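You operate a simulated robot arm through the tools that you are given. There is no shell and no other tool.

You run a simulated robot arm. Do the job below in one go: nothing can be reset, and whatever is moved stays where it is left.

## Task
Put things in order on the top of the work table. At the end: the green polishing pad from the top of the work table stands where the orange foam gauge stood; the green scrubbing brush from the top of the work table stands where the blue rolled cloth stood; the orange foam gauge is on the white menu board (marked "white cup"); the blue rolled cloth from the top of the work table stands where the green polishing pad stood; whatever was shut is shut again. Leave all else as you found it, and nothing knocked over. Set down upright: foam gauge.

It is judged by the outcome, as a careful person would: the job done as asked, and still so three seconds after it is handed in. It fails if anything else is knocked over, pushed out of place, dropped, spilled or broken. Flat cloth is picked up by pressing the open fingertips on it (5 to 10 N) and closing them slowly along it; thin cloth reads only 2 to 8 mm in the jaws.

## Robot
A 7-joint arm with a two-finger gripper, fixed in place. Base frame: the origin is at the foot of the arm, x ahead of it, y to its left, z up; the work surface is at about z = 0. Lengths are in mm, angles in degrees, forces in N, time in s.
With the tool pointing down near the work surface it reaches from about 160 to 380 mm from the base axis. Its first joint turns from -72.0 to 72.0 degrees. Payload 0.6 kg.
Tool frame: the origin (TCP) lies between the finger pads and is the grasp point; the fingertips stand 22 mm ahead of it; z points along the fingers, y is the line along which they close. Largest opening 92 mm; the body of the gripper starts 65 mm behind the TCP.
Orientation is that of the tool frame in the base frame, as [roll, pitch, yaw] about the fixed x, y, z axes, in that order (R = Rz(yaw) Ry(pitch) Rx(roll)). With the fingers straight down and closing along the base's y, the tool's x points along the base's -x, its y along +y and its z along -z.

## Interface
- The arm moves only by the tool step_arm. Its argument "commands" is one flat list of numbers, 6 for each row, row after row: the shift along the base's x, y, z in units of 300 mm (1.0 is 300 mm), then the turn, a rotation vector about the base's x, y, z in units of 90 degrees (1.0 is 90 degrees). In form: [dx, dy, dz, wx, wy, wz, dx, dy, dz, wx, wy, wz, ...]. A call has 1 to 20 rows; each row is the pose to reach, as a shift and turn from the pose commanded when the call began. "fingers" is the finger opening in mm, from 0 to 92, set as the call begins (left out, the last holds). A call with a number of a shift or a turn outside -1 to 1 is refused whole. Each row takes 0.2 s and may step no farther than 50 mm and 8.6 degrees from the row before; otherwise, or with a gripper value out of range, the whole call is refused. A pose out of reach is approached as far as the arm can. The call stops where the force on the tool passes 40 N (or 10 N more than at its start, if that is more) or the arm is blocked; 0.2 s more then pass. The fingers move at their own pace and stop on an object; they squeeze with about 26 N. The grip force told is the motor's: it shows also when the fingers shut on nothing. Time passes only in rows, and 0.2 s behind the last, so rows that repeat a pose let the fingers close. It gives the time, the measured TCP pose, the force on the tool (base axes), the opening and the grip force at its end, in the units of the frame above (readings bear some noise), with the torque about the TCP (base axes, N m) and any sound that the robot's microphone picked up, and new pictures: "views" is both (left out), scene, wrist or none.
- Cameras (640 x 400 px; columns grow to the right, rows downward): "scene" is fixed at [39.1, -263.8, 397.6]; the picture's right is [0.90, -0.44, 0.00], its down [-0.28, -0.58, -0.77] and it looks along [0.34, 0.69, -0.64] (base axes); focal length 214 px, centre (320, 200). "wrist" rides on the gripper at [71, 19, -102] in the tool frame; the picture's right is [-0.26, 0.97, 0.00], its down [-0.75, -0.20, -0.63] and it looks along [-0.60, -0.16, 0.78] (tool axes); focal length 280 px, centre (320, 200). There is no depth. A picture from a camera that has moved, and an enlarged one, comes with that camera's place and axes in the base frame and with its lens.
- inspect(camera, box): a new picture of the part [left, top, right, bottom] of that camera's present view, enlarged. It takes no simulated time.
- hand_in(): hands the job in; it is judged then, once.

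Nothing tells you positions but the pictures and the camera data. Unless the task says otherwise, let go and move clear before handing in.

The tools are called after "Call:" by a JSON object that holds its "op" and its "data". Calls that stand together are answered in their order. step_arm: Moves the arm, as the interface text tells. Its arguments: {"type":"object","properties":{"commands":{"type":"array","items":{"type":"number"}},"fingers":{"type":"number"},"views":{"type":"string","enum":["both","scene","wrist","none"]}},"required":["commands"]} The other tools are called the same way: inspect (camera, box) takes an enlarged picture of a part of a camera's view; hand_in () hands the job in.

At the start:

```text
clock: 0.0
eef_pos: [251.3, -42.7, 273.6]
tool_rot: [-180.0, 0.0, -180.0]
contact_force: [-0.4, 0.6, 0.3]
moment: [0.0, 0.02, -0.02]
grip_width: 92.0
finger_force: 0.1
```

scene: 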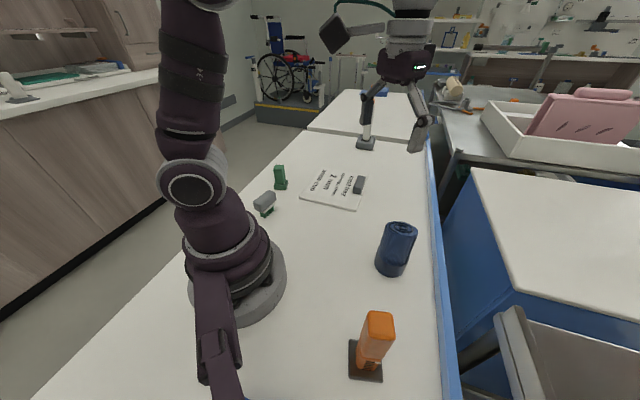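
wrist: 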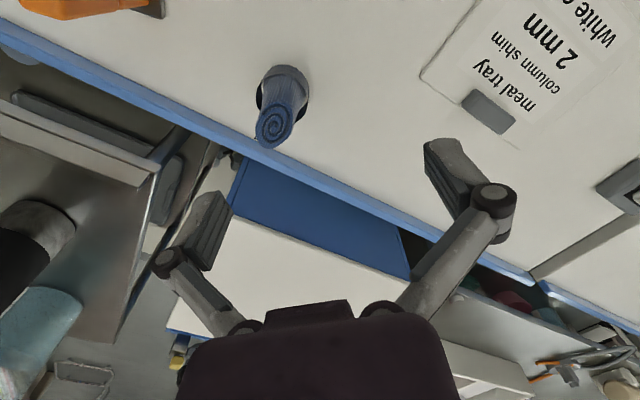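

I see a white table with an orange gauge (front right), a blue rolled cloth, a menu board with text and a grey block on it, a small green object and a grey/green object near the left. I'll take enlarged views before moving.

Call:
{"op": "inspect", "data": {"camera": "scene", "box": [230, 130, 390, 230]}}

Call:
{"op": "inspect", "data": {"camera": "scene", "box": [320, 200, 480, 400]}}

Call:
{"op": "inspect", "data": {"camera": "wrist", "box": [400, 0, 640, 150]}}

```text
4.00 times, centred on (310, 180) of scene
camera zoom: at [39.1, -263.8, 397.6], right [0.9, -0.44, 0.0], down [-0.28, -0.58, -0.77], along [0.34, 0.69, -0.64], focal length 858 px, centre (360, 280)
```

zoom: 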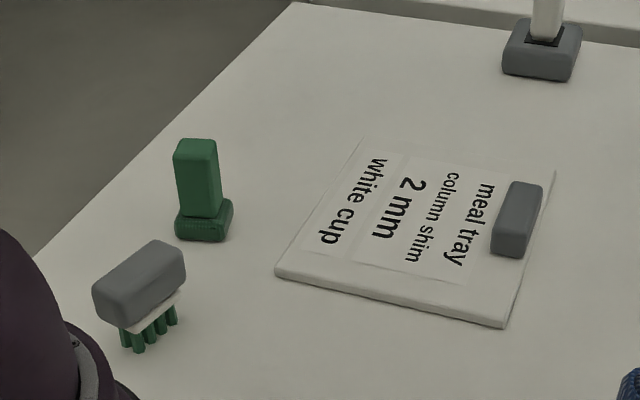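

```text
2.00 times, centred on (400, 300) of scene
camera zoom: at [39.1, -263.8, 397.6], right [0.9, -0.44, 0.0], down [-0.28, -0.58, -0.77], along [0.34, 0.69, -0.64], focal length 429 px, centre (160, 0)
```

zoom: 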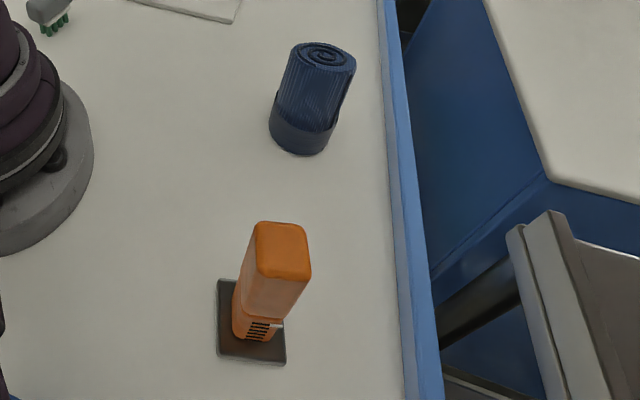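

```text
2.67 times, centred on (520, 75) of wrist
camera zoom: at [181.2, -24.2, 376.2], right [0.26, 0.97, 0.0], down [0.75, -0.2, 0.63], along [0.6, -0.16, -0.78], focal length 748 px, centre (-213, 533)
```

zoom: 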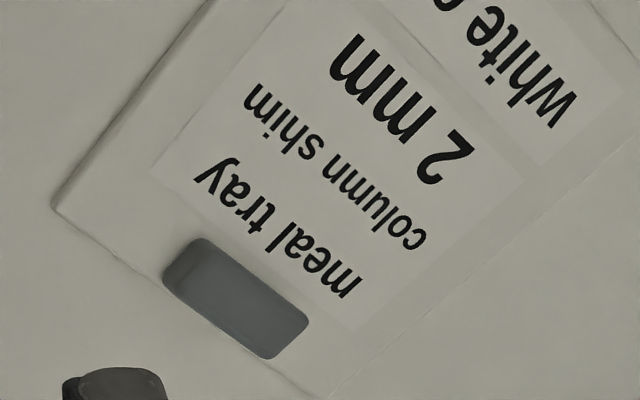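

The gauge looks to be near (144, -210), about 140 mm tall; cloth near (289, -98), pad near (169, 276), brush near (98, 175), and the board centred near (326, 204). I first move above the gauge for a closer look with the wrist camera.

Call:
{"op": "step_arm", "data": {"commands": [-0.0595, -0.092, -0.0075, 0, 0, -0.061, -0.119, -0.184, -0.015, 0, 0, -0.122, -0.178, -0.276, -0.0225, 0, 0, -0.183, -0.238, -0.368, -0.03, 0, 0, -0.244, -0.297, -0.46, -0.0375, 0, 0, -0.305, -0.357, -0.553, -0.045, 0, 0, -0.367], "fingers": 92}}

```text
clock: 1.4
eef_pos: [144.0, -209.0, 258.8]
tool_rot: [-180.0, 0.0, 146.8]
contact_force: [0.9, 0.0, 0.1]
moment: [-0.03, -0.02, -0.03]
grip_width: 92.0
finger_force: 0.1
camera wrist: at [96.0, -155.2, 360.8], right [0.75, 0.67, 0.0], down [0.52, -0.58, 0.63], along [0.42, -0.47, -0.78], focal length 280 px, centre (320, 200)
```

scene: 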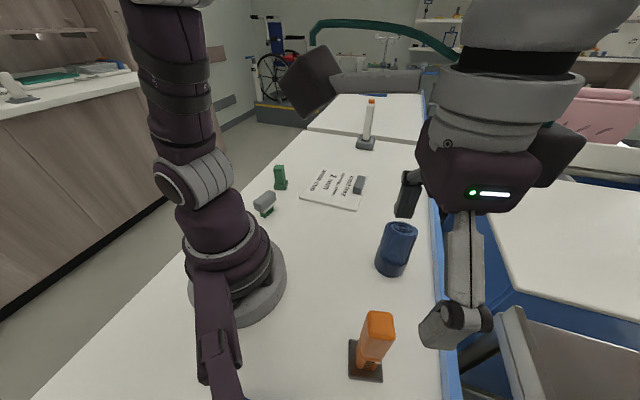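
wrist: 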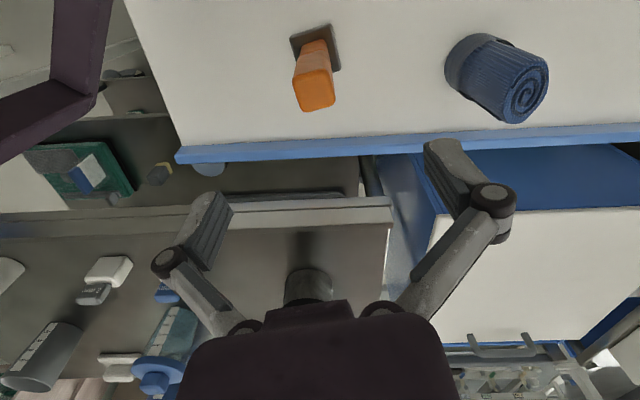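

The gauge is right under the gripper, as expected. I enlarge the view to see its shape and orientation, and the cloth's.

Call:
{"op": "inspect", "data": {"camera": "wrist", "box": [260, 0, 388, 128]}}

Call:
{"op": "inspect", "data": {"camera": "wrist", "box": [420, 10, 580, 140]}}

Call:
{"op": "inspect", "data": {"camera": "scene", "box": [320, 290, 430, 400]}}

Call:
{"op": "inspect", "data": {"camera": "scene", "box": [230, 80, 430, 230]}}

```text
3.12 times, centred on (324, 64) of wrist
camera zoom: at [96.0, -155.2, 360.8], right [0.75, 0.67, 0.0], down [0.52, -0.58, 0.63], along [0.42, -0.47, -0.78], focal length 876 px, centre (308, 625)
```

zoom: 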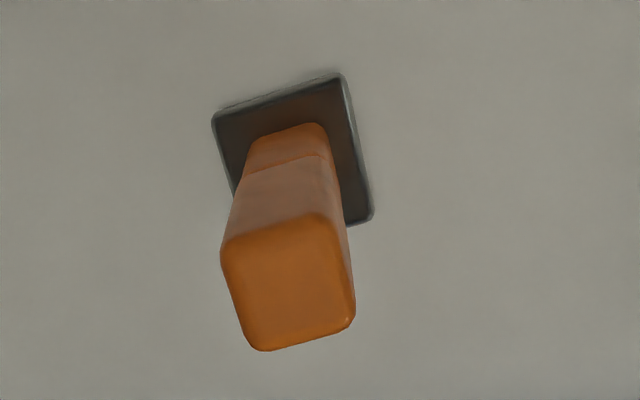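

```text
3.08 times, centred on (500, 75) of wrist
camera zoom: at [96.0, -155.2, 360.8], right [0.75, 0.67, 0.0], down [0.52, -0.58, 0.63], along [0.42, -0.47, -0.78], focal length 863 px, centre (-234, 585)
```

zoom: 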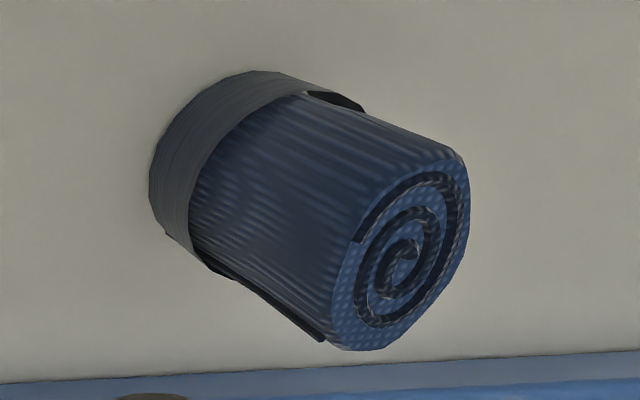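

```text
3.64 times, centred on (375, 345) of scene
camera zoom: at [39.1, -263.8, 397.6], right [0.9, -0.44, 0.0], down [-0.28, -0.58, -0.77], along [0.34, 0.69, -0.64], focal length 780 px, centre (120, -327)
```

zoom: 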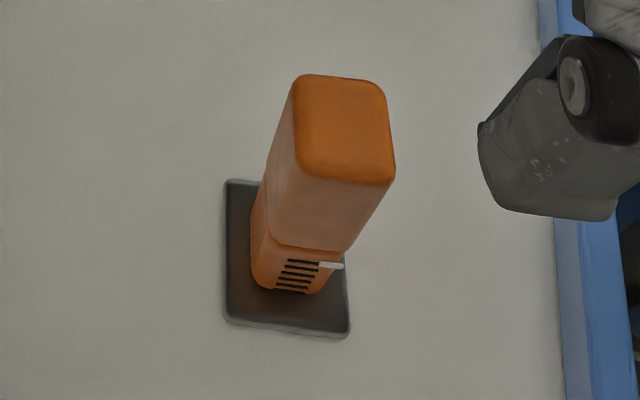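

```text
2.67 times, centred on (330, 155) of scene
camera zoom: at [39.1, -263.8, 397.6], right [0.9, -0.44, 0.0], down [-0.28, -0.58, -0.77], along [0.34, 0.69, -0.64], focal length 572 px, centre (293, 320)
```

zoom: 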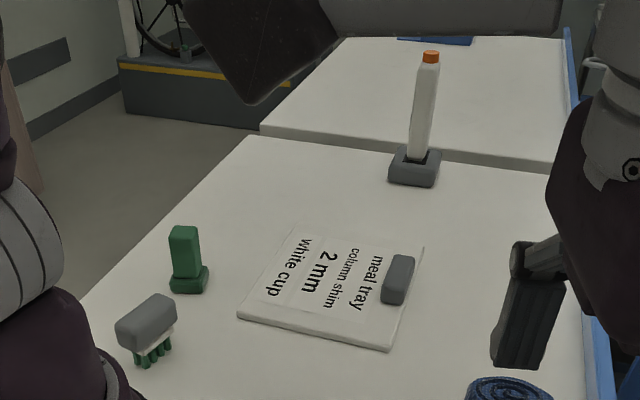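

The gauge is an upright orange body on a square dark base, centred near (141, -211), top about z 142, with its faces at about 57° and -33°, already matching the gripper. I go down to just above its top and check the alignment.

Call:
{"op": "step_arm", "data": {"commands": [-0.004, -0.002, -0.07, 0, 0, 0, -0.008, -0.005, -0.14, 0, 0, 0, -0.01, -0.007, -0.21, 0, 0, 0, -0.01, -0.007, -0.29, 0, 0, 0], "fingers": 92}}

```text
clock: 2.4
eef_pos: [141.2, -210.3, 172.2]
tool_rot: [179.9, 0.0, 147.1]
contact_force: [-0.6, 0.3, 0.8]
moment: [-0.01, 0.01, -0.02]
grip_width: 91.9
finger_force: 0.0
camera wrist: at [91.2, -156.0, 273.9], right [0.75, 0.67, 0.0], down [0.52, -0.58, 0.63], along [0.42, -0.47, -0.78], focal length 280 px, centre (320, 200)
```

scene: 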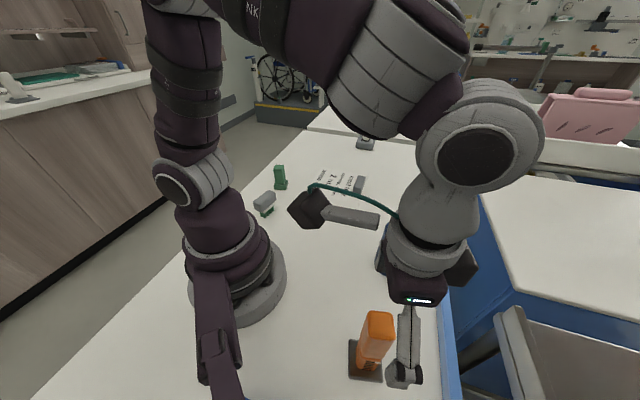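
wrist: 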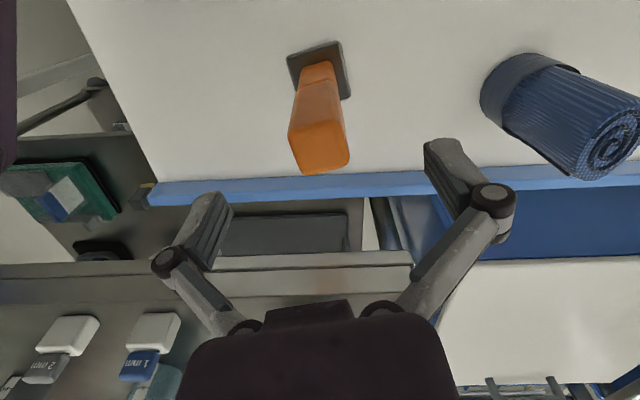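

The gripper is centred over the gauge's top. I go down around it to z = 105 and look before closing.

Call:
{"op": "step_arm", "data": {"commands": [0, -0.001, -0.06, 0, 0, 0, 0, -0.002, -0.12, 0, 0, 0, 0, -0.002, -0.18, 0, 0, 0, 0, -0.002, -0.224, 0, 0, 0], "fingers": 92}}

```text
clock: 3.4
eef_pos: [141.1, -212.5, 103.9]
tool_rot: [-180.0, -0.1, 147.0]
contact_force: [0.3, 0.3, -0.8]
moment: [-0.03, -0.02, -0.01]
grip_width: 91.8
finger_force: 0.0
camera wrist: at [92.4, -157.8, 207.6], right [0.75, 0.67, 0.0], down [0.52, -0.58, 0.63], along [0.42, -0.47, -0.78], focal length 280 px, centre (320, 200)
```

scene: 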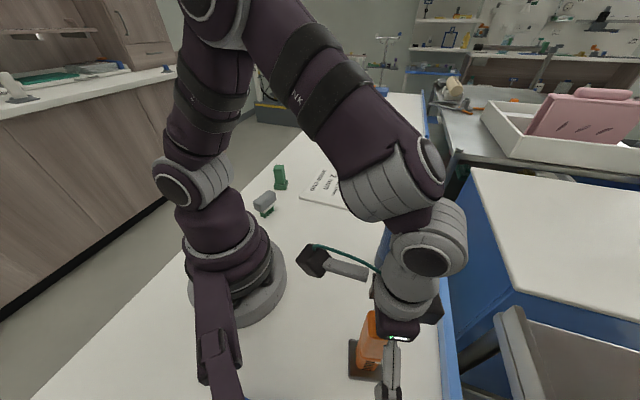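
wrist: 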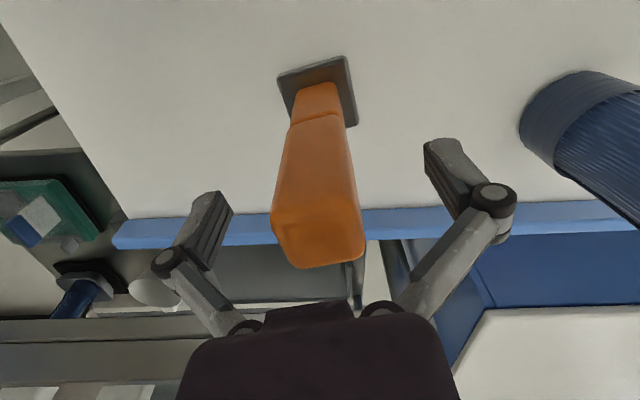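

The gauge stands between the fingers. I close partly first to check the centring before gripping.

Call:
{"op": "step_arm", "data": {"commands": [0, 0, 0, 0, 0, 0, 0, 0, 0, 0, 0, 0, 0, 0, 0, 0, 0, 0], "fingers": 42}}

Call:
{"op": "inspect", "data": {"camera": "wrist", "box": [220, 40, 420, 290]}}

```text
clock: 4.2
eef_pos: [141.2, -211.9, 105.2]
tool_rot: [180.0, 0.0, 147.0]
contact_force: [0.6, -0.5, 0.2]
moment: [0.02, -0.03, 0.0]
grip_width: 41.8
finger_force: 0.0
camera wrist: at [92.4, -157.9, 207.8], right [0.75, 0.67, 0.0], down [0.52, -0.58, 0.63], along [0.42, -0.47, -0.78], focal length 280 px, centre (320, 200)
```

scene: 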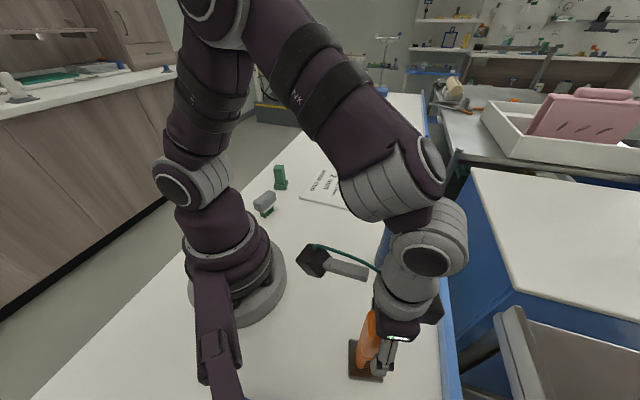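
wrist: 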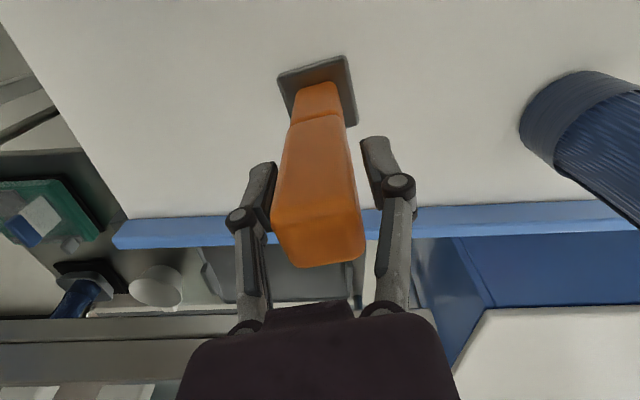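

```text
1.60 times, centred on (320, 165) of wrist
camera zoom: at [92.4, -157.9, 207.8], right [0.75, 0.67, 0.0], down [0.52, -0.58, 0.63], along [0.42, -0.47, -0.78], focal length 449 px, centre (320, 256)
```

zoom: 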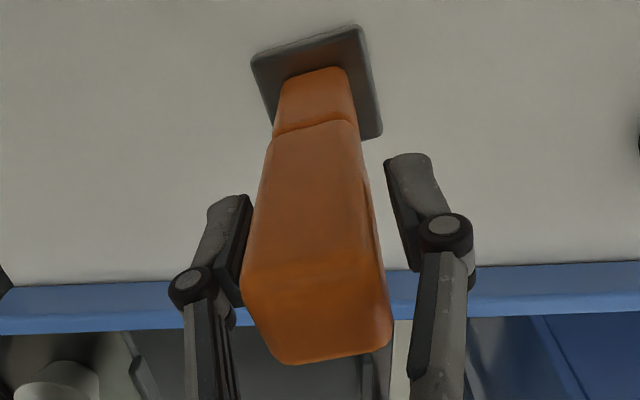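

The gauge sits slightly nearer the left finger, so I shift about 1.5 mm that way and close to grip.

Call:
{"op": "step_arm", "data": {"commands": [-0.003, -0.0045, 0, 0, 0, 0, -0.003, -0.0045, 0, 0, 0, 0], "fingers": 42, "views": "none"}}

Call:
{"op": "step_arm", "data": {"commands": [0, 0, 0, 0, 0, 0, 0, 0, 0, 0, 0, 0, 0, 0, 0, 0, 0, 0], "fingers": 18}}

```text
clock: 4.8
eef_pos: [139.7, -212.5, 105.3]
tool_rot: [-180.0, 0.0, 147.0]
contact_force: [-0.3, -0.7, -0.3]
moment: [-0.02, 0.02, 0.0]
grip_width: 42.2
finger_force: 0.2
```

```text
clock: 5.6
eef_pos: [140.4, -212.7, 105.4]
tool_rot: [-179.9, 0.1, 147.0]
contact_force: [0.5, 0.2, 4.0]
moment: [0.0, 0.05, 0.02]
grip_width: 29.3
finger_force: 26.1
camera wrist: at [91.4, -158.7, 208.0], right [0.75, 0.67, 0.0], down [0.52, -0.58, 0.63], along [0.42, -0.47, -0.78], focal length 280 px, centre (320, 200)
```

scene: 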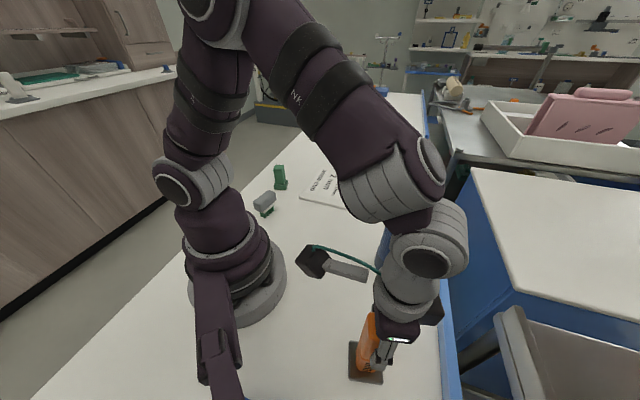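
wrist: 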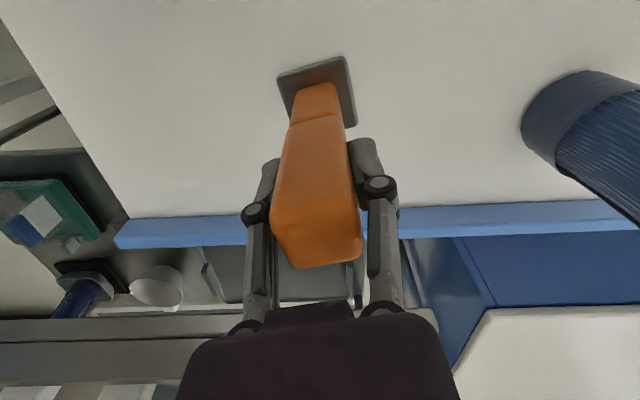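

Gripped at 29 mm with 26 N. I lift a little to see whether the base plate comes along.

Call:
{"op": "step_arm", "data": {"commands": [0, 0, 0.02, 0, 0, 0, 0, 0, 0.05, 0, 0, 0, 0, 0, 0.08, 0, 0, 0], "fingers": 18}}

Call:
{"op": "inspect", "data": {"camera": "wrist", "box": [220, 20, 420, 290]}}

```text
clock: 6.4
eef_pos: [141.4, -212.8, 129.5]
tool_rot: [180.0, 0.0, 146.9]
contact_force: [-0.2, 0.2, -1.7]
moment: [0.03, 0.0, 0.02]
grip_width: 29.4
finger_force: 26.5
camera wrist: at [92.7, -159.0, 231.7], right [0.75, 0.67, 0.0], down [0.52, -0.58, 0.63], along [0.42, -0.47, -0.78], focal length 280 px, centre (320, 200)
```

scene: 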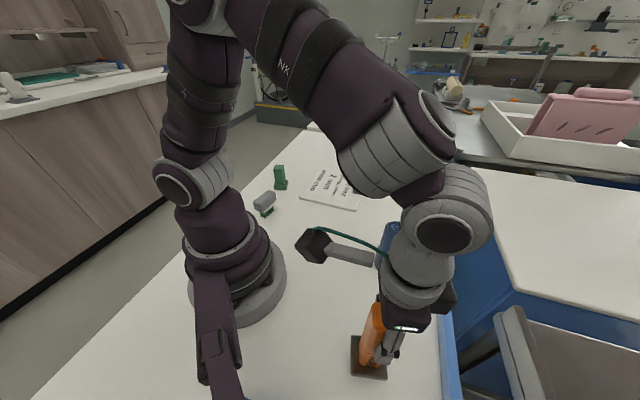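
wrist: 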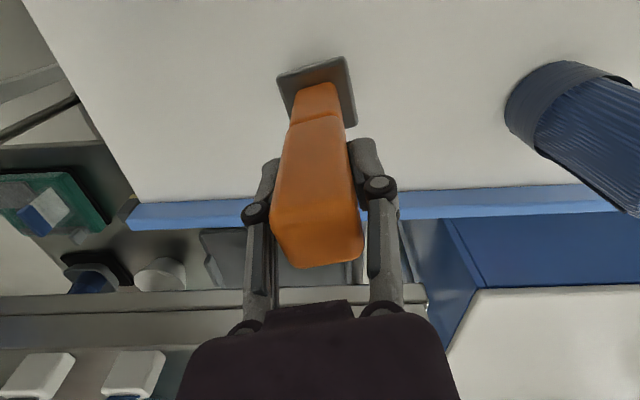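

```text
1.48 times, centred on (320, 155) of wrist
camera zoom: at [92.7, -159.0, 231.7], right [0.75, 0.67, 0.0], down [0.52, -0.58, 0.63], along [0.42, -0.47, -0.78], focal length 415 px, centre (320, 267)
```

zoom: 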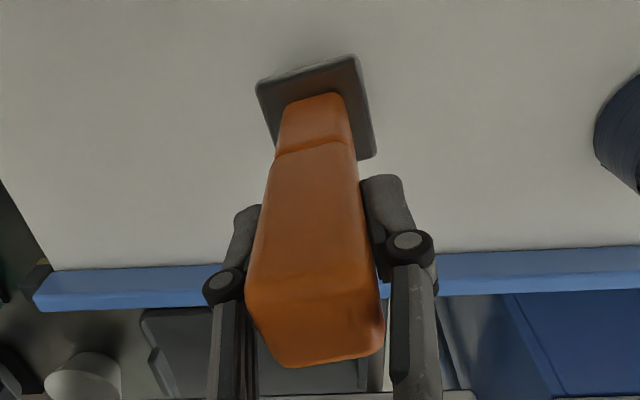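

The base plate is part of the gauge and rises with it. I lift clear and swing towards the board, turning the tool to match it.

Call:
{"op": "step_arm", "data": {"commands": [0, 0, 0.11, 0, 0, 0, 0, 0, 0.22, 0, 0, 0, 0, 0, 0.333, 0, 0, 0, 0.04, 0.12, 0.333, 0, 0, 0.0844, 0.08, 0.24, 0.333, 0, 0, 0.1688, 0.12, 0.36, 0.333, 0, 0, 0.2532, 0.16, 0.48, 0.333, 0, 0, 0.3376, 0.2, 0.6, 0.333, 0, 0, 0.422], "fingers": 18}}

```text
clock: 8.2
eef_pos: [203.9, -31.9, 229.3]
tool_rot: [-179.9, 0.0, -174.9]
contact_force: [0.5, 0.5, -1.1]
moment: [0.02, -0.01, -0.03]
grip_width: 29.6
finger_force: 26.0
camera wrist: at [131.0, -18.9, 331.3], right [0.18, 0.98, 0.0], down [0.77, -0.14, 0.62], along [0.62, -0.11, -0.78], focal length 280 px, centre (320, 200)
```

scene: 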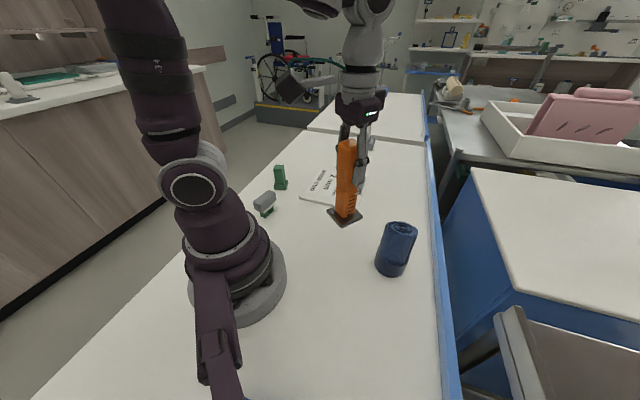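
wrist: 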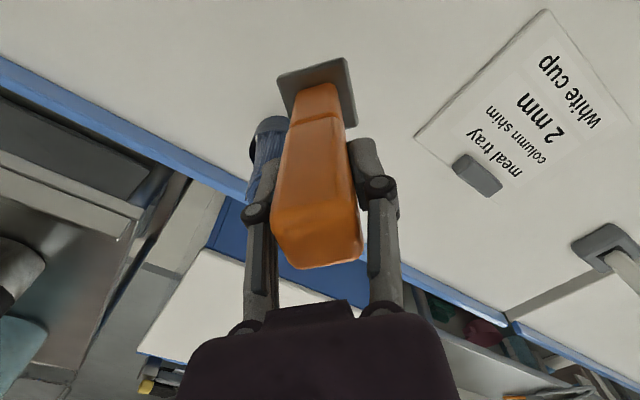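

The wrist view confirms the board: near corner about (196, 191), others about (312, 71) and (337, 333). I move the gauge above (268, 192), well inside the board by the "white cup" end.

Call:
{"op": "step_arm", "data": {"commands": [0.0356, 0.1245, 0, 0, 0, 0.074, 0.0711, 0.249, 0, 0, 0, 0.148, 0.1067, 0.3735, 0, 0, 0, 0.222, 0.142, 0.498, 0, 0, 0, 0.296, 0.178, 0.6225, 0, 0, 0, 0.37, 0.2133, 0.747, 0, 0, 0, 0.444, 0.2133, 0.747, -0.1, 0, 0, 0.444, 0.2133, 0.747, -0.2, 0, 0, 0.444, 0.2133, 0.747, -0.3, 0, 0, 0.444], "fingers": 18}}

```text
clock: 10.2
eef_pos: [267.1, 192.5, 140.3]
tool_rot: [-180.0, 0.0, -135.0]
contact_force: [-0.2, 0.2, -0.7]
moment: [0.01, 0.0, 0.01]
grip_width: 29.3
finger_force: 25.9
camera wrist: at [202.7, 155.2, 242.8], right [-0.5, 0.87, 0.0], down [0.68, 0.39, 0.63], along [0.54, 0.31, -0.78], focal length 280 px, centre (320, 200)
```

scene: 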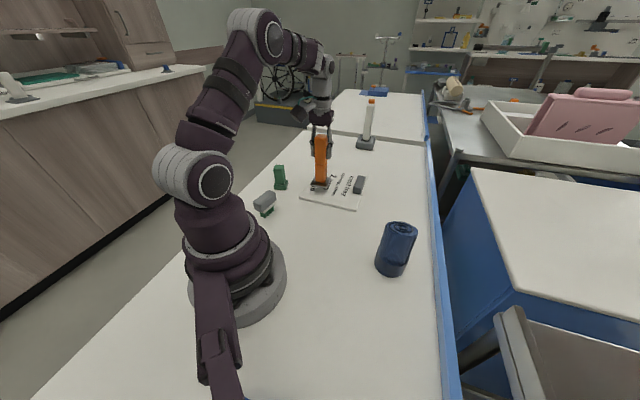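
wrist: 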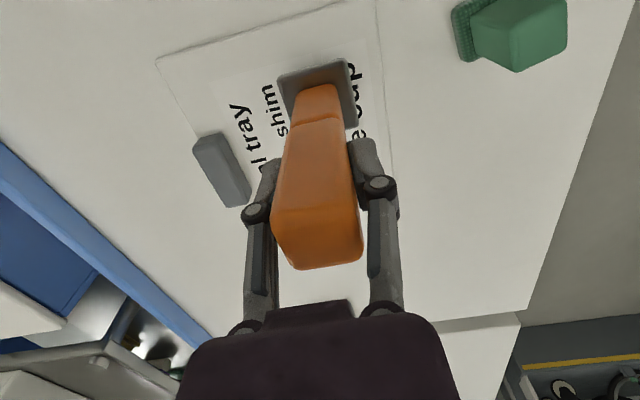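

The gauge is over the board with clear margin. I lower it to just above contact.

Call:
{"op": "step_arm", "data": {"commands": [0, 0, -0.03, 0, 0, 0, 0, 0, -0.06, 0, 0, 0, 0, 0, -0.085, 0, 0, 0], "fingers": 18, "views": "none"}}

Call:
{"op": "inspect", "data": {"camera": "scene", "box": [270, 110, 400, 220]}}

Call:
{"op": "inspect", "data": {"camera": "wrist", "box": [130, 0, 450, 200]}}

```text
clock: 11.0
eef_pos: [266.0, 191.0, 115.0]
tool_rot: [179.9, 0.1, -135.1]
contact_force: [-6.3, -2.7, 20.0]
moment: [-0.25, 0.31, -0.01]
grip_width: 29.5
finger_force: 25.8
```

```text
3.64 times, centred on (335, 165) of scene
camera zoom: at [39.0, -263.8, 397.6], right [0.9, -0.44, 0.0], down [-0.28, -0.58, -0.77], along [0.34, 0.69, -0.64], focal length 780 px, centre (266, 327)
```

zoom: 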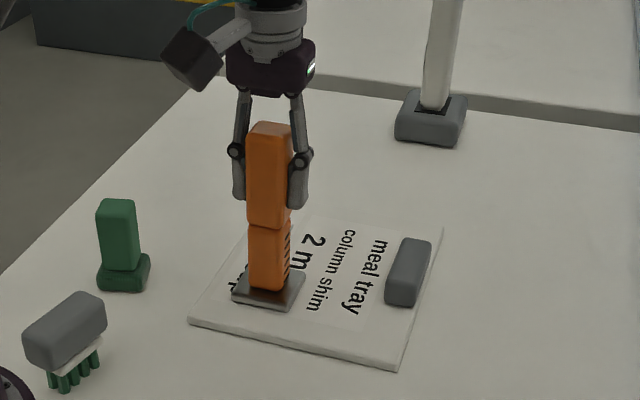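

```text
2.00 times, centred on (290, 100) of wrist
camera zoom: at [202.3, 154.8, 217.5], right [-0.5, 0.87, 0.0], down [0.68, 0.39, 0.63], along [0.54, 0.31, -0.78], focal length 561 px, centre (380, 400)
```

zoom: 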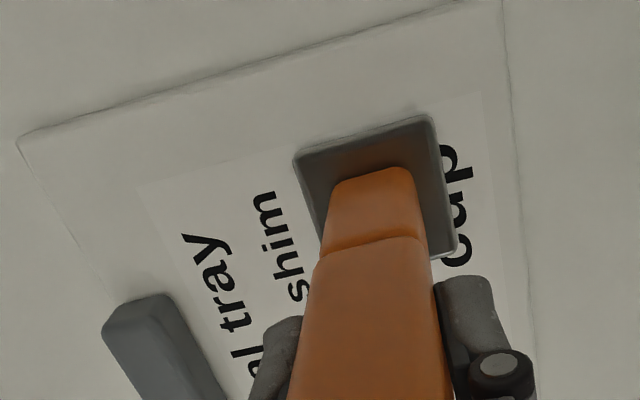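

It is already touching the board with about 20 N, so I ease up a millimetre before letting go.

Call:
{"op": "step_arm", "data": {"commands": [0, 0, 0.003, 0, 0, 0, 0, 0, 0.003, 0, 0, 0], "fingers": 18, "views": "none"}}

```text
clock: 11.6
eef_pos: [267.1, 190.8, 114.8]
tool_rot: [-180.0, 0.0, -135.2]
contact_force: [0.4, 0.8, 3.2]
moment: [0.16, -0.21, 0.03]
grip_width: 29.5
finger_force: 26.1
```

Contact is light now. I open the fingers and check that the gauge stands by itself.

Call:
{"op": "step_arm", "data": {"commands": [0, 0, 0, 0, 0, 0, 0, 0, 0, 0, 0, 0, 0, 0, 0, 0, 0, 0], "fingers": 60}}

Call:
{"op": "inspect", "data": {"camera": "scene", "box": [270, 110, 400, 220]}}

```text
clock: 12.4
eef_pos: [266.0, 191.8, 114.8]
tool_rot: [180.0, 0.1, -135.1]
contact_force: [-0.6, -0.5, -0.4]
moment: [-0.01, 0.0, 0.02]
grip_width: 59.7
finger_force: 0.0
camera wrist: at [202.2, 154.5, 217.8], right [-0.5, 0.87, 0.0], down [0.68, 0.39, 0.62], along [0.54, 0.31, -0.78], focal length 280 px, centre (320, 200)
```

scene: 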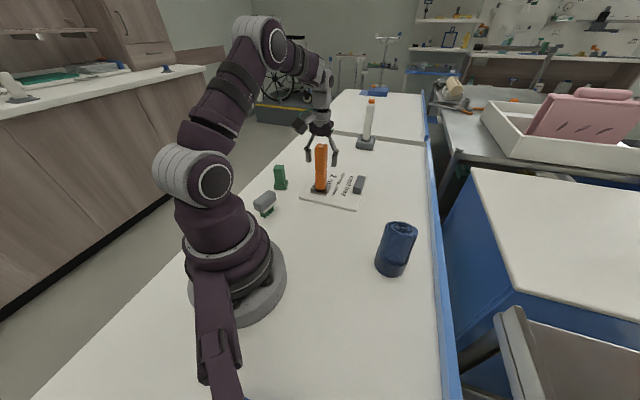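
wrist: 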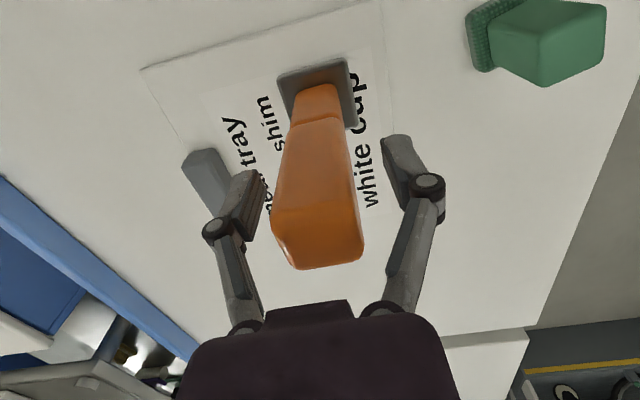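

```text
3.64 times, centred on (335, 165) of scene
camera zoom: at [39.1, -263.8, 397.6], right [0.9, -0.44, 0.0], down [-0.28, -0.58, -0.77], along [0.34, 0.69, -0.64], focal length 780 px, centre (266, 327)
```

zoom: 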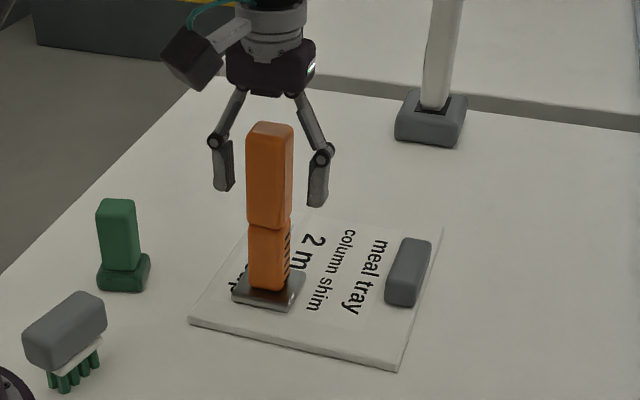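

The gauge stands upright on the board. I lift straight up clear of it, then move back to look at the green pad and the brush from above.

Call:
{"op": "step_arm", "data": {"commands": [0, 0, 0.1, 0, 0, 0, 0, 0, 0.2, 0, 0, 0, 0, 0, 0.3, 0, 0, 0, 0, 0, 0.433, 0, 0, 0, -0.11, 0.015, 0.433, 0, 0, 0.036, -0.22, 0.03, 0.433, 0, 0, 0.072, -0.33, 0.045, 0.433, 0, 0, 0.108, -0.453, 0.06, 0.433, 0, 0, 0.144], "fingers": 60}}

```text
clock: 14.2
eef_pos: [127.6, 209.4, 245.4]
tool_rot: [180.0, 0.1, -122.0]
contact_force: [0.1, -0.1, 0.0]
moment: [-0.01, -0.02, 0.04]
grip_width: 60.0
finger_force: 0.1
camera wrist: at [73.7, 159.6, 347.9], right [-0.68, 0.73, 0.0], down [0.57, 0.53, 0.63], along [0.46, 0.42, -0.78], focal length 280 px, centre (320, 200)
```

scene: 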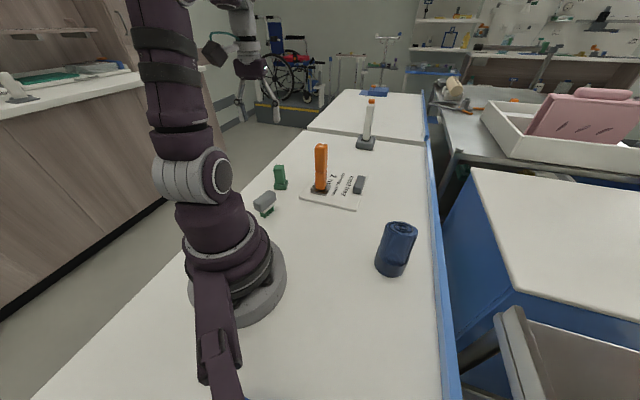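
wrist: 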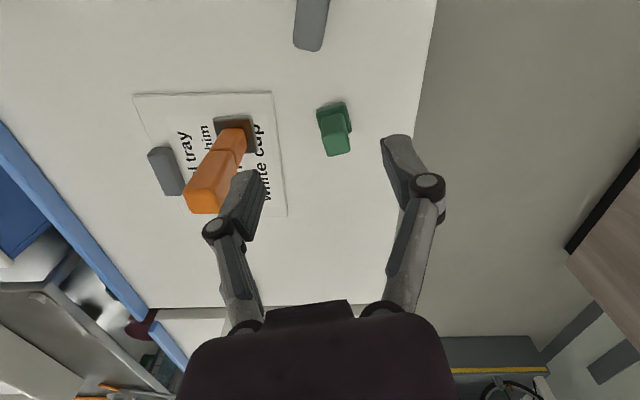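

Call:
{"op": "inspect", "data": {"camera": "wrist", "box": [290, 80, 390, 180]}}

Call:
{"op": "inspect", "data": {"camera": "wrist", "box": [120, 80, 300, 220]}}

Call:
{"op": "inspect", "data": {"camera": "scene", "box": [240, 150, 300, 225]}}

```text
4.00 times, centred on (340, 130) of wrist
camera zoom: at [73.7, 159.6, 347.9], right [-0.68, 0.73, 0.0], down [0.57, 0.53, 0.63], along [0.46, 0.42, -0.78], focal length 1122 px, centre (240, 480)
```

zoom: 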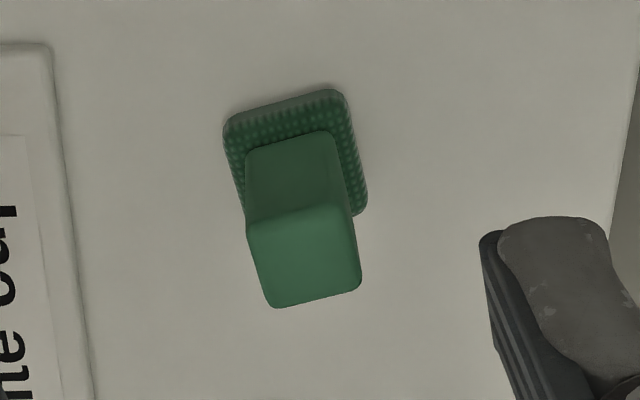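

```text
2.86 times, centred on (210, 150) of wrist
camera zoom: at [73.7, 159.6, 347.9], right [-0.68, 0.73, 0.0], down [0.57, 0.53, 0.63], along [0.46, 0.42, -0.78], focal length 801 px, centre (634, 343)
```

zoom: 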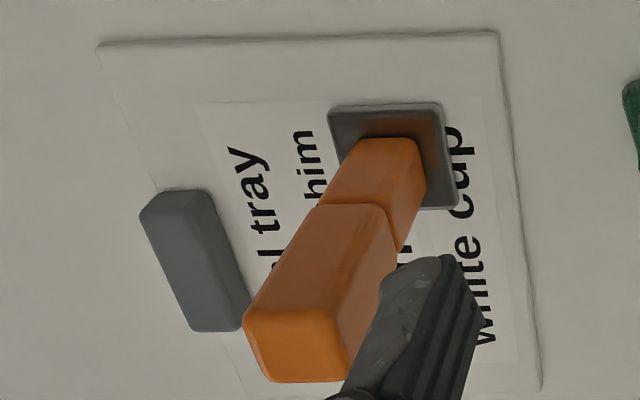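

```text
5.33 times, centred on (270, 188) of scene
camera zoom: at [39.1, -263.8, 397.6], right [0.9, -0.44, 0.0], down [-0.28, -0.58, -0.77], along [0.34, 0.69, -0.64], focal length 1144 px, centre (587, 267)
```

zoom: 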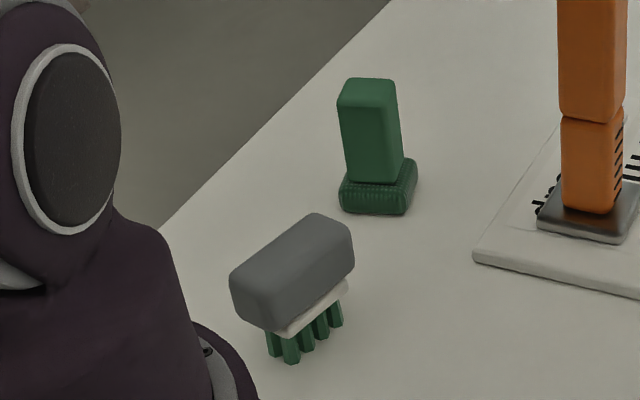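

The pad stands near (167, 272), handle top about z 70, with faces matching the present tool angle. I move over it and stop above the handle to check.

Call:
{"op": "step_arm", "data": {"commands": [0.065, 0.103, -0.05, 0, 0, 0, 0.1297, 0.207, -0.15, 0, 0, 0, 0.1297, 0.207, -0.28, 0, 0, 0, 0.1297, 0.207, -0.4177, 0, 0, 0], "fingers": 60}}

Call:
{"op": "inspect", "data": {"camera": "wrist", "box": [200, 40, 460, 220]}}

```text
clock: 15.2
eef_pos: [166.7, 271.4, 120.2]
tool_rot: [-180.0, 0.0, -122.1]
contact_force: [0.2, 0.6, -0.4]
moment: [0.0, -0.01, -0.02]
grip_width: 59.6
finger_force: 0.1
camera wrist: at [113.2, 220.8, 222.9], right [-0.68, 0.73, 0.0], down [0.57, 0.53, 0.62], along [0.46, 0.42, -0.78], focal length 280 px, centre (320, 200)
```

scene: 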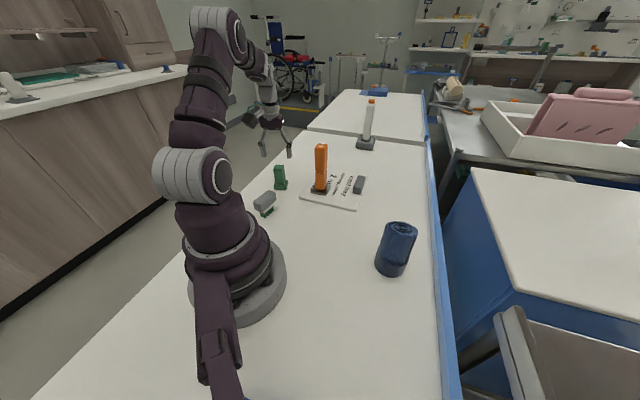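
wrist: 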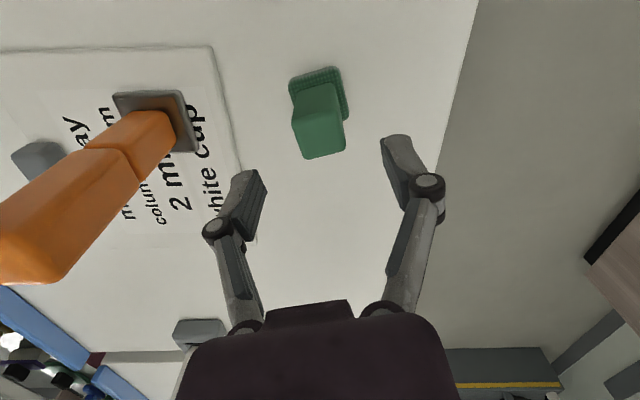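

```text
2.22 times, centred on (330, 130) of wrist
camera zoom: at [113.2, 220.8, 222.9], right [-0.68, 0.73, 0.0], down [0.57, 0.53, 0.62], along [0.46, 0.42, -0.78], focal length 623 px, centre (298, 356)
```

zoom: 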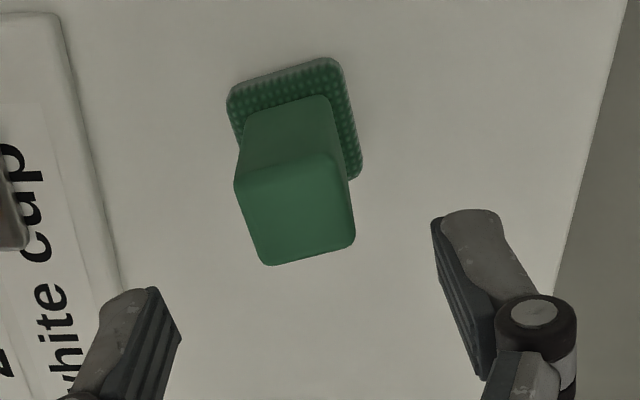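

The handle is centred between the fingers to within a millimetre. I turn about 2.5° to match it, descend to z = 52, and close partway.

Call:
{"op": "step_arm", "data": {"commands": [0, 0, -0.06, 0, 0, 0.014, 0, 0, -0.12, 0, 0, 0.028, 0, 0, -0.18, 0, 0, 0.028, 0, 0, -0.227, 0, 0, 0.028], "fingers": 60, "views": "wrist"}}

Call:
{"op": "step_arm", "data": {"commands": [0, 0, 0, 0, 0, 0, 0, 0, 0, 0, 0, 0], "fingers": 40, "views": "wrist"}}

Call:
{"op": "inspect", "data": {"camera": "wrist", "box": [200, 60, 460, 260]}}

```text
clock: 16.2
eef_pos: [168.3, 272.0, 51.8]
tool_rot: [-180.0, 0.0, -119.7]
contact_force: [0.4, 0.4, 0.0]
moment: [0.04, 0.03, 0.03]
grip_width: 60.1
finger_force: 0.0
camera wrist: at [116.1, 219.0, 154.6], right [-0.71, 0.7, 0.0], down [0.55, 0.55, 0.63], along [0.44, 0.44, -0.78], focal length 280 px, centre (320, 200)
```

wrist: 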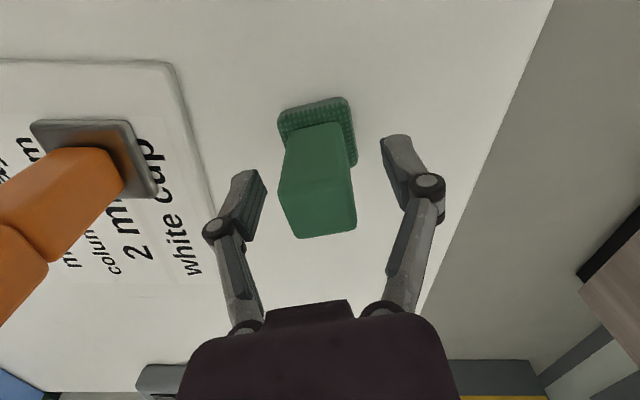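

```text
clock: 16.8
eef_pos: [166.9, 271.4, 52.4]
tool_rot: [-180.0, 0.0, -119.6]
contact_force: [-0.7, 0.3, 0.6]
moment: [-0.01, -0.02, -0.01]
grip_width: 39.9
finger_force: 0.1
camera wrist: at [116.1, 219.0, 154.8], right [-0.71, 0.7, 0.0], down [0.55, 0.55, 0.63], along [0.44, 0.44, -0.78], focal length 280 px, centre (320, 200)
```

wrist: 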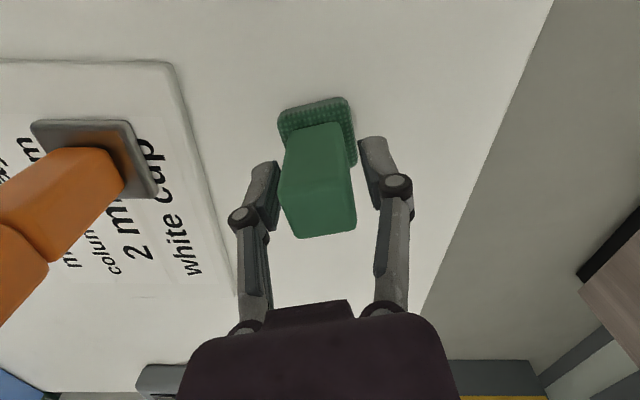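

```text
2.00 times, centred on (330, 160) of wrist
camera zoom: at [116.1, 219.0, 154.8], right [-0.71, 0.7, 0.0], down [0.55, 0.55, 0.63], along [0.44, 0.44, -0.78], focal length 561 px, centre (300, 280)
```

zoom: 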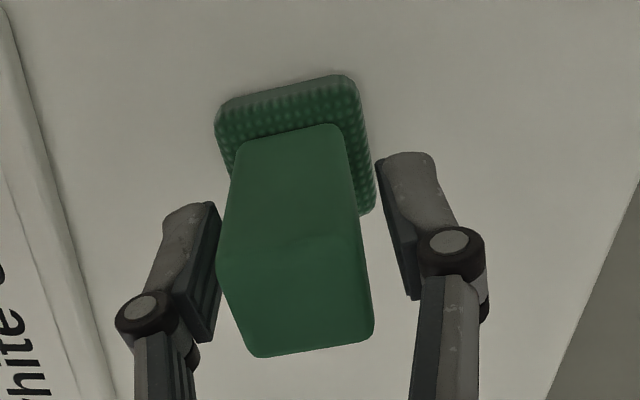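

By projection the handle is centred within about a millimetre. I close on it and lift slightly.

Call:
{"op": "step_arm", "data": {"commands": [0, 0, 0, 0, 0, 0, 0, 0, 0, 0, 0, 0, 0, 0, 0, 0, 0, 0], "fingers": 16, "views": "wrist"}}

Call:
{"op": "step_arm", "data": {"commands": [0, 0, 0.02, 0, 0, 0, 0, 0, 0.05, 0, 0, 0, 0, 0, 0.08, 0, 0, 0], "fingers": 16}}

```text
clock: 17.6
eef_pos: [166.8, 271.9, 52.4]
tool_rot: [-179.9, 0.0, -119.6]
contact_force: [1.2, -0.5, 3.3]
moment: [-0.01, -0.01, -0.06]
grip_width: 27.2
finger_force: 26.3
camera wrist: at [116.1, 219.0, 154.9], right [-0.71, 0.7, 0.0], down [0.55, 0.55, 0.63], along [0.44, 0.44, -0.78], focal length 280 px, centre (320, 200)
```

wrist: 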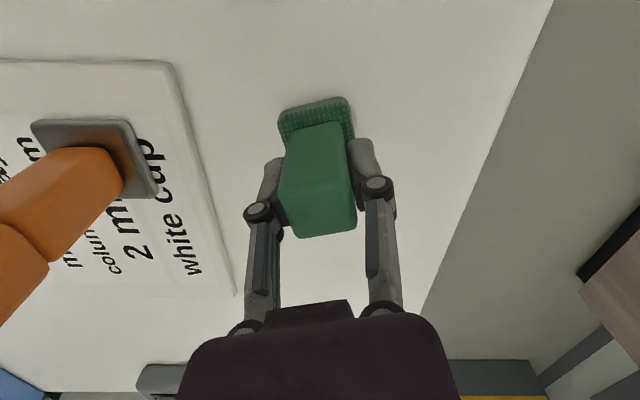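

```text
clock: 18.4
eef_pos: [167.0, 272.5, 76.1]
tool_rot: [-180.0, 0.0, -119.6]
contact_force: [-1.0, 0.0, 0.5]
moment: [0.03, 0.0, -0.02]
grip_width: 27.2
finger_force: 21.2
camera wrist: at [116.2, 218.5, 178.0], right [-0.71, 0.7, 0.0], down [0.55, 0.55, 0.62], along [0.44, 0.44, -0.78], focal length 280 px, centre (320, 200)
```

scene: 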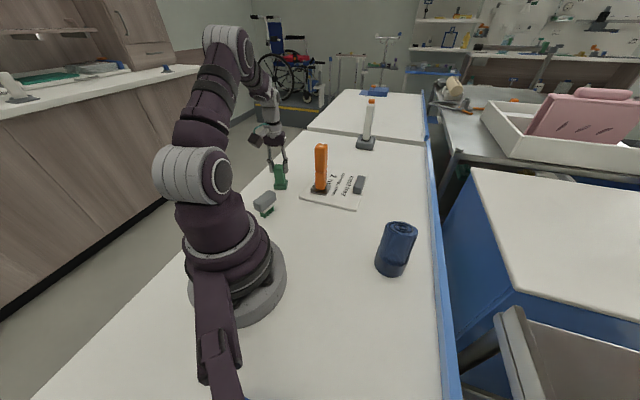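
wrist: 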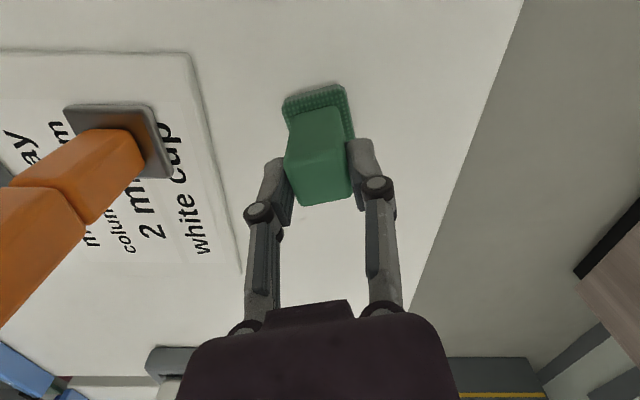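

The handle seems to have slid down between the fingers instead of rising. I look closely before doing more.

Call:
{"op": "inspect", "data": {"camera": "wrist", "box": [220, 60, 420, 240]}}

Call:
{"op": "inspect", "data": {"camera": "scene", "box": [240, 130, 300, 225]}}

```text
2.22 times, centred on (320, 150) of wrist
camera zoom: at [116.2, 218.5, 178.0], right [-0.71, 0.7, 0.0], down [0.55, 0.55, 0.62], along [0.44, 0.44, -0.78], focal length 623 px, centre (320, 311)
```

zoom: 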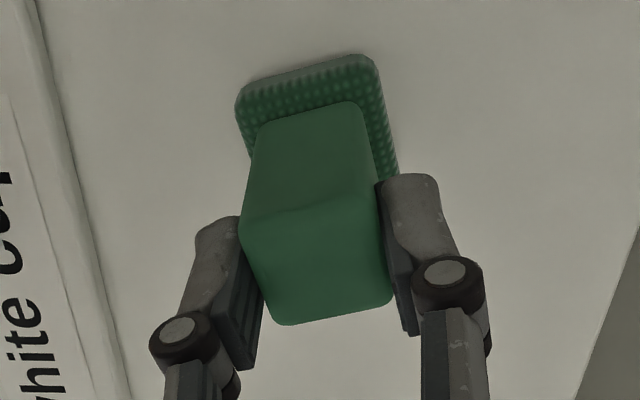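

```text
4.21 times, centred on (270, 178) of scene
camera zoom: at [39.1, -263.8, 397.6], right [0.9, -0.44, 0.0], down [-0.28, -0.58, -0.77], along [0.34, 0.69, -0.64], focal length 903 px, centre (530, 295)
```

zoom: 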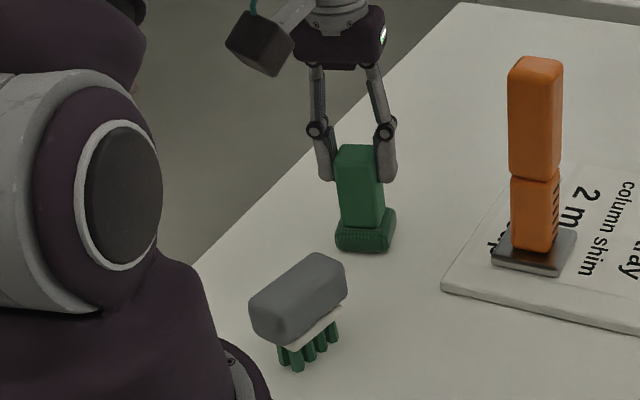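

The pad stayed on the table and the fingers slipped up its handle; it hasn't moved. I'll open, go lower for a fuller grip, and test the lift in small steps while reading the force.

Call:
{"op": "step_arm", "data": {"commands": [0, 0, 0, 0, 0, 0, 0, 0, 0, 0, 0, 0], "fingers": 44, "views": "wrist"}}

Call:
{"op": "step_arm", "data": {"commands": [0, 0, -0.04, 0, 0, 0, 0, 0, -0.08, 0, 0, 0, 0, 0, -0.1, 0, 0, 0], "fingers": 44, "views": "wrist"}}

```text
clock: 19.0
eef_pos: [168.8, 271.2, 75.9]
tool_rot: [-180.0, 0.0, -119.6]
contact_force: [0.0, 0.1, 0.6]
moment: [0.04, 0.01, 0.02]
grip_width: 44.0
finger_force: 0.0
camera wrist: at [116.2, 218.6, 177.9], right [-0.71, 0.7, 0.0], down [0.55, 0.55, 0.62], along [0.44, 0.44, -0.78], focal length 280 px, centre (320, 200)
```

wrist: 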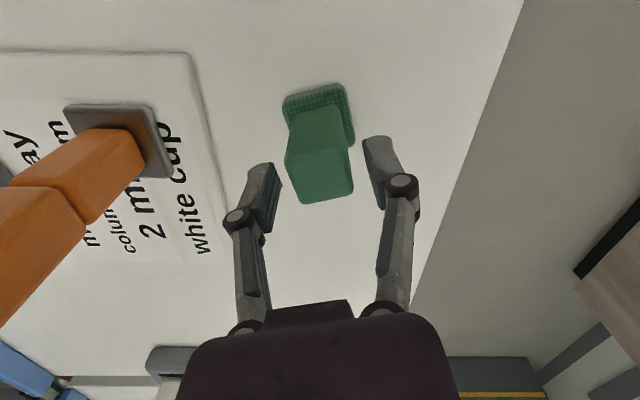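

```text
clock: 19.8
eef_pos: [168.4, 270.7, 46.3]
tool_rot: [-180.0, -0.1, -119.6]
contact_force: [-0.6, 0.1, -0.3]
moment: [0.03, 0.03, 0.0]
grip_width: 44.0
finger_force: 0.2
camera wrist: at [116.5, 218.5, 148.3], right [-0.71, 0.7, 0.0], down [0.55, 0.55, 0.62], along [0.44, 0.44, -0.78], focal length 280 px, centre (320, 200)
```

wrist: 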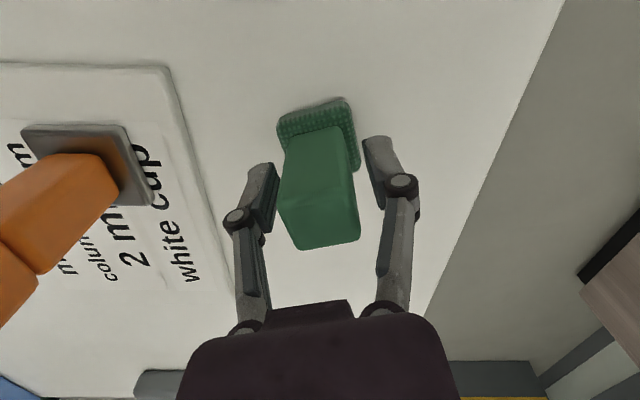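

I close here on the lower part of the handle and lift just 3 mm, reading the force.

Call:
{"op": "step_arm", "data": {"commands": [0, 0, 0, 0, 0, 0, 0, 0, 0, 0, 0, 0, 0, 0, 0, 0, 0, 0, 0, 0, 0, 0, 0, 0, 0, 0, 0, 0, 0, 0], "fingers": 5, "views": "none"}}

Call:
{"op": "step_arm", "data": {"commands": [0, 0, 0.005, 0, 0, 0, 0, 0, 0.01, 0, 0, 0], "fingers": 5, "views": "wrist"}}

Call:
{"op": "step_arm", "data": {"commands": [0, 0, 0.005, 0, 0, 0, 0, 0, 0.01, 0, 0, 0], "fingers": 5, "views": "wrist"}}

```text
clock: 21.0
eef_pos: [168.2, 271.7, 46.3]
tool_rot: [-180.0, 0.0, -119.6]
contact_force: [0.1, 0.5, -0.7]
moment: [0.03, 0.0, 0.04]
grip_width: 27.4
finger_force: 26.1
```

```text
clock: 21.6
eef_pos: [169.9, 270.6, 50.6]
tool_rot: [-180.0, 0.0, -119.7]
contact_force: [-1.1, 0.5, 0.5]
moment: [-0.02, 0.0, 0.01]
grip_width: 27.1
finger_force: 24.9
camera wrist: at [117.2, 218.8, 151.7], right [-0.71, 0.7, 0.0], down [0.55, 0.55, 0.63], along [0.44, 0.44, -0.78], focal length 280 px, centre (320, 200)
```

wrist: 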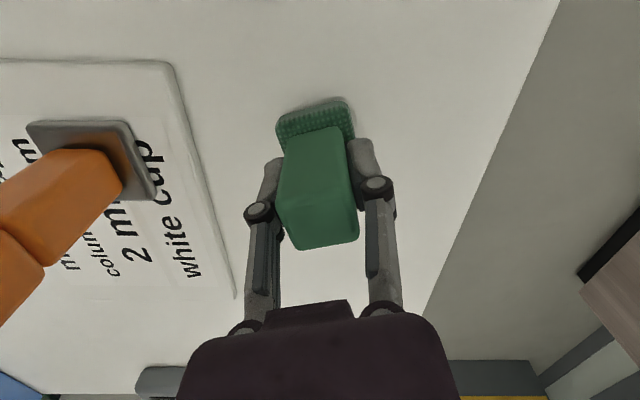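

```text
clock: 22.2
eef_pos: [168.5, 271.1, 52.9]
tool_rot: [180.0, 0.1, -119.7]
contact_force: [-0.3, -0.3, 0.4]
moment: [0.03, 0.0, -0.03]
grip_width: 26.9
finger_force: 26.1
camera wrist: at [116.7, 218.6, 154.9], right [-0.71, 0.7, 0.0], down [0.55, 0.55, 0.62], along [0.44, 0.44, -0.78], focal length 280 px, centre (320, 200)
```

wrist: 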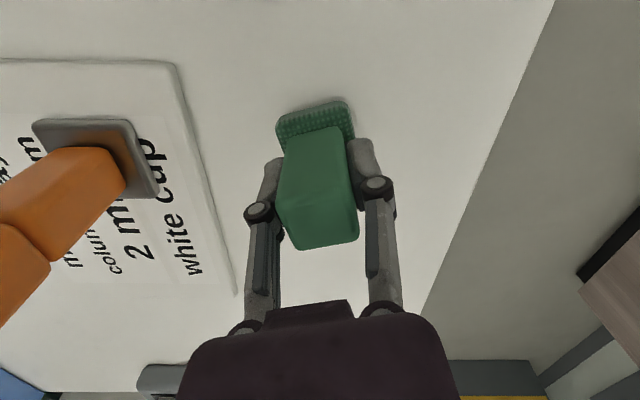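

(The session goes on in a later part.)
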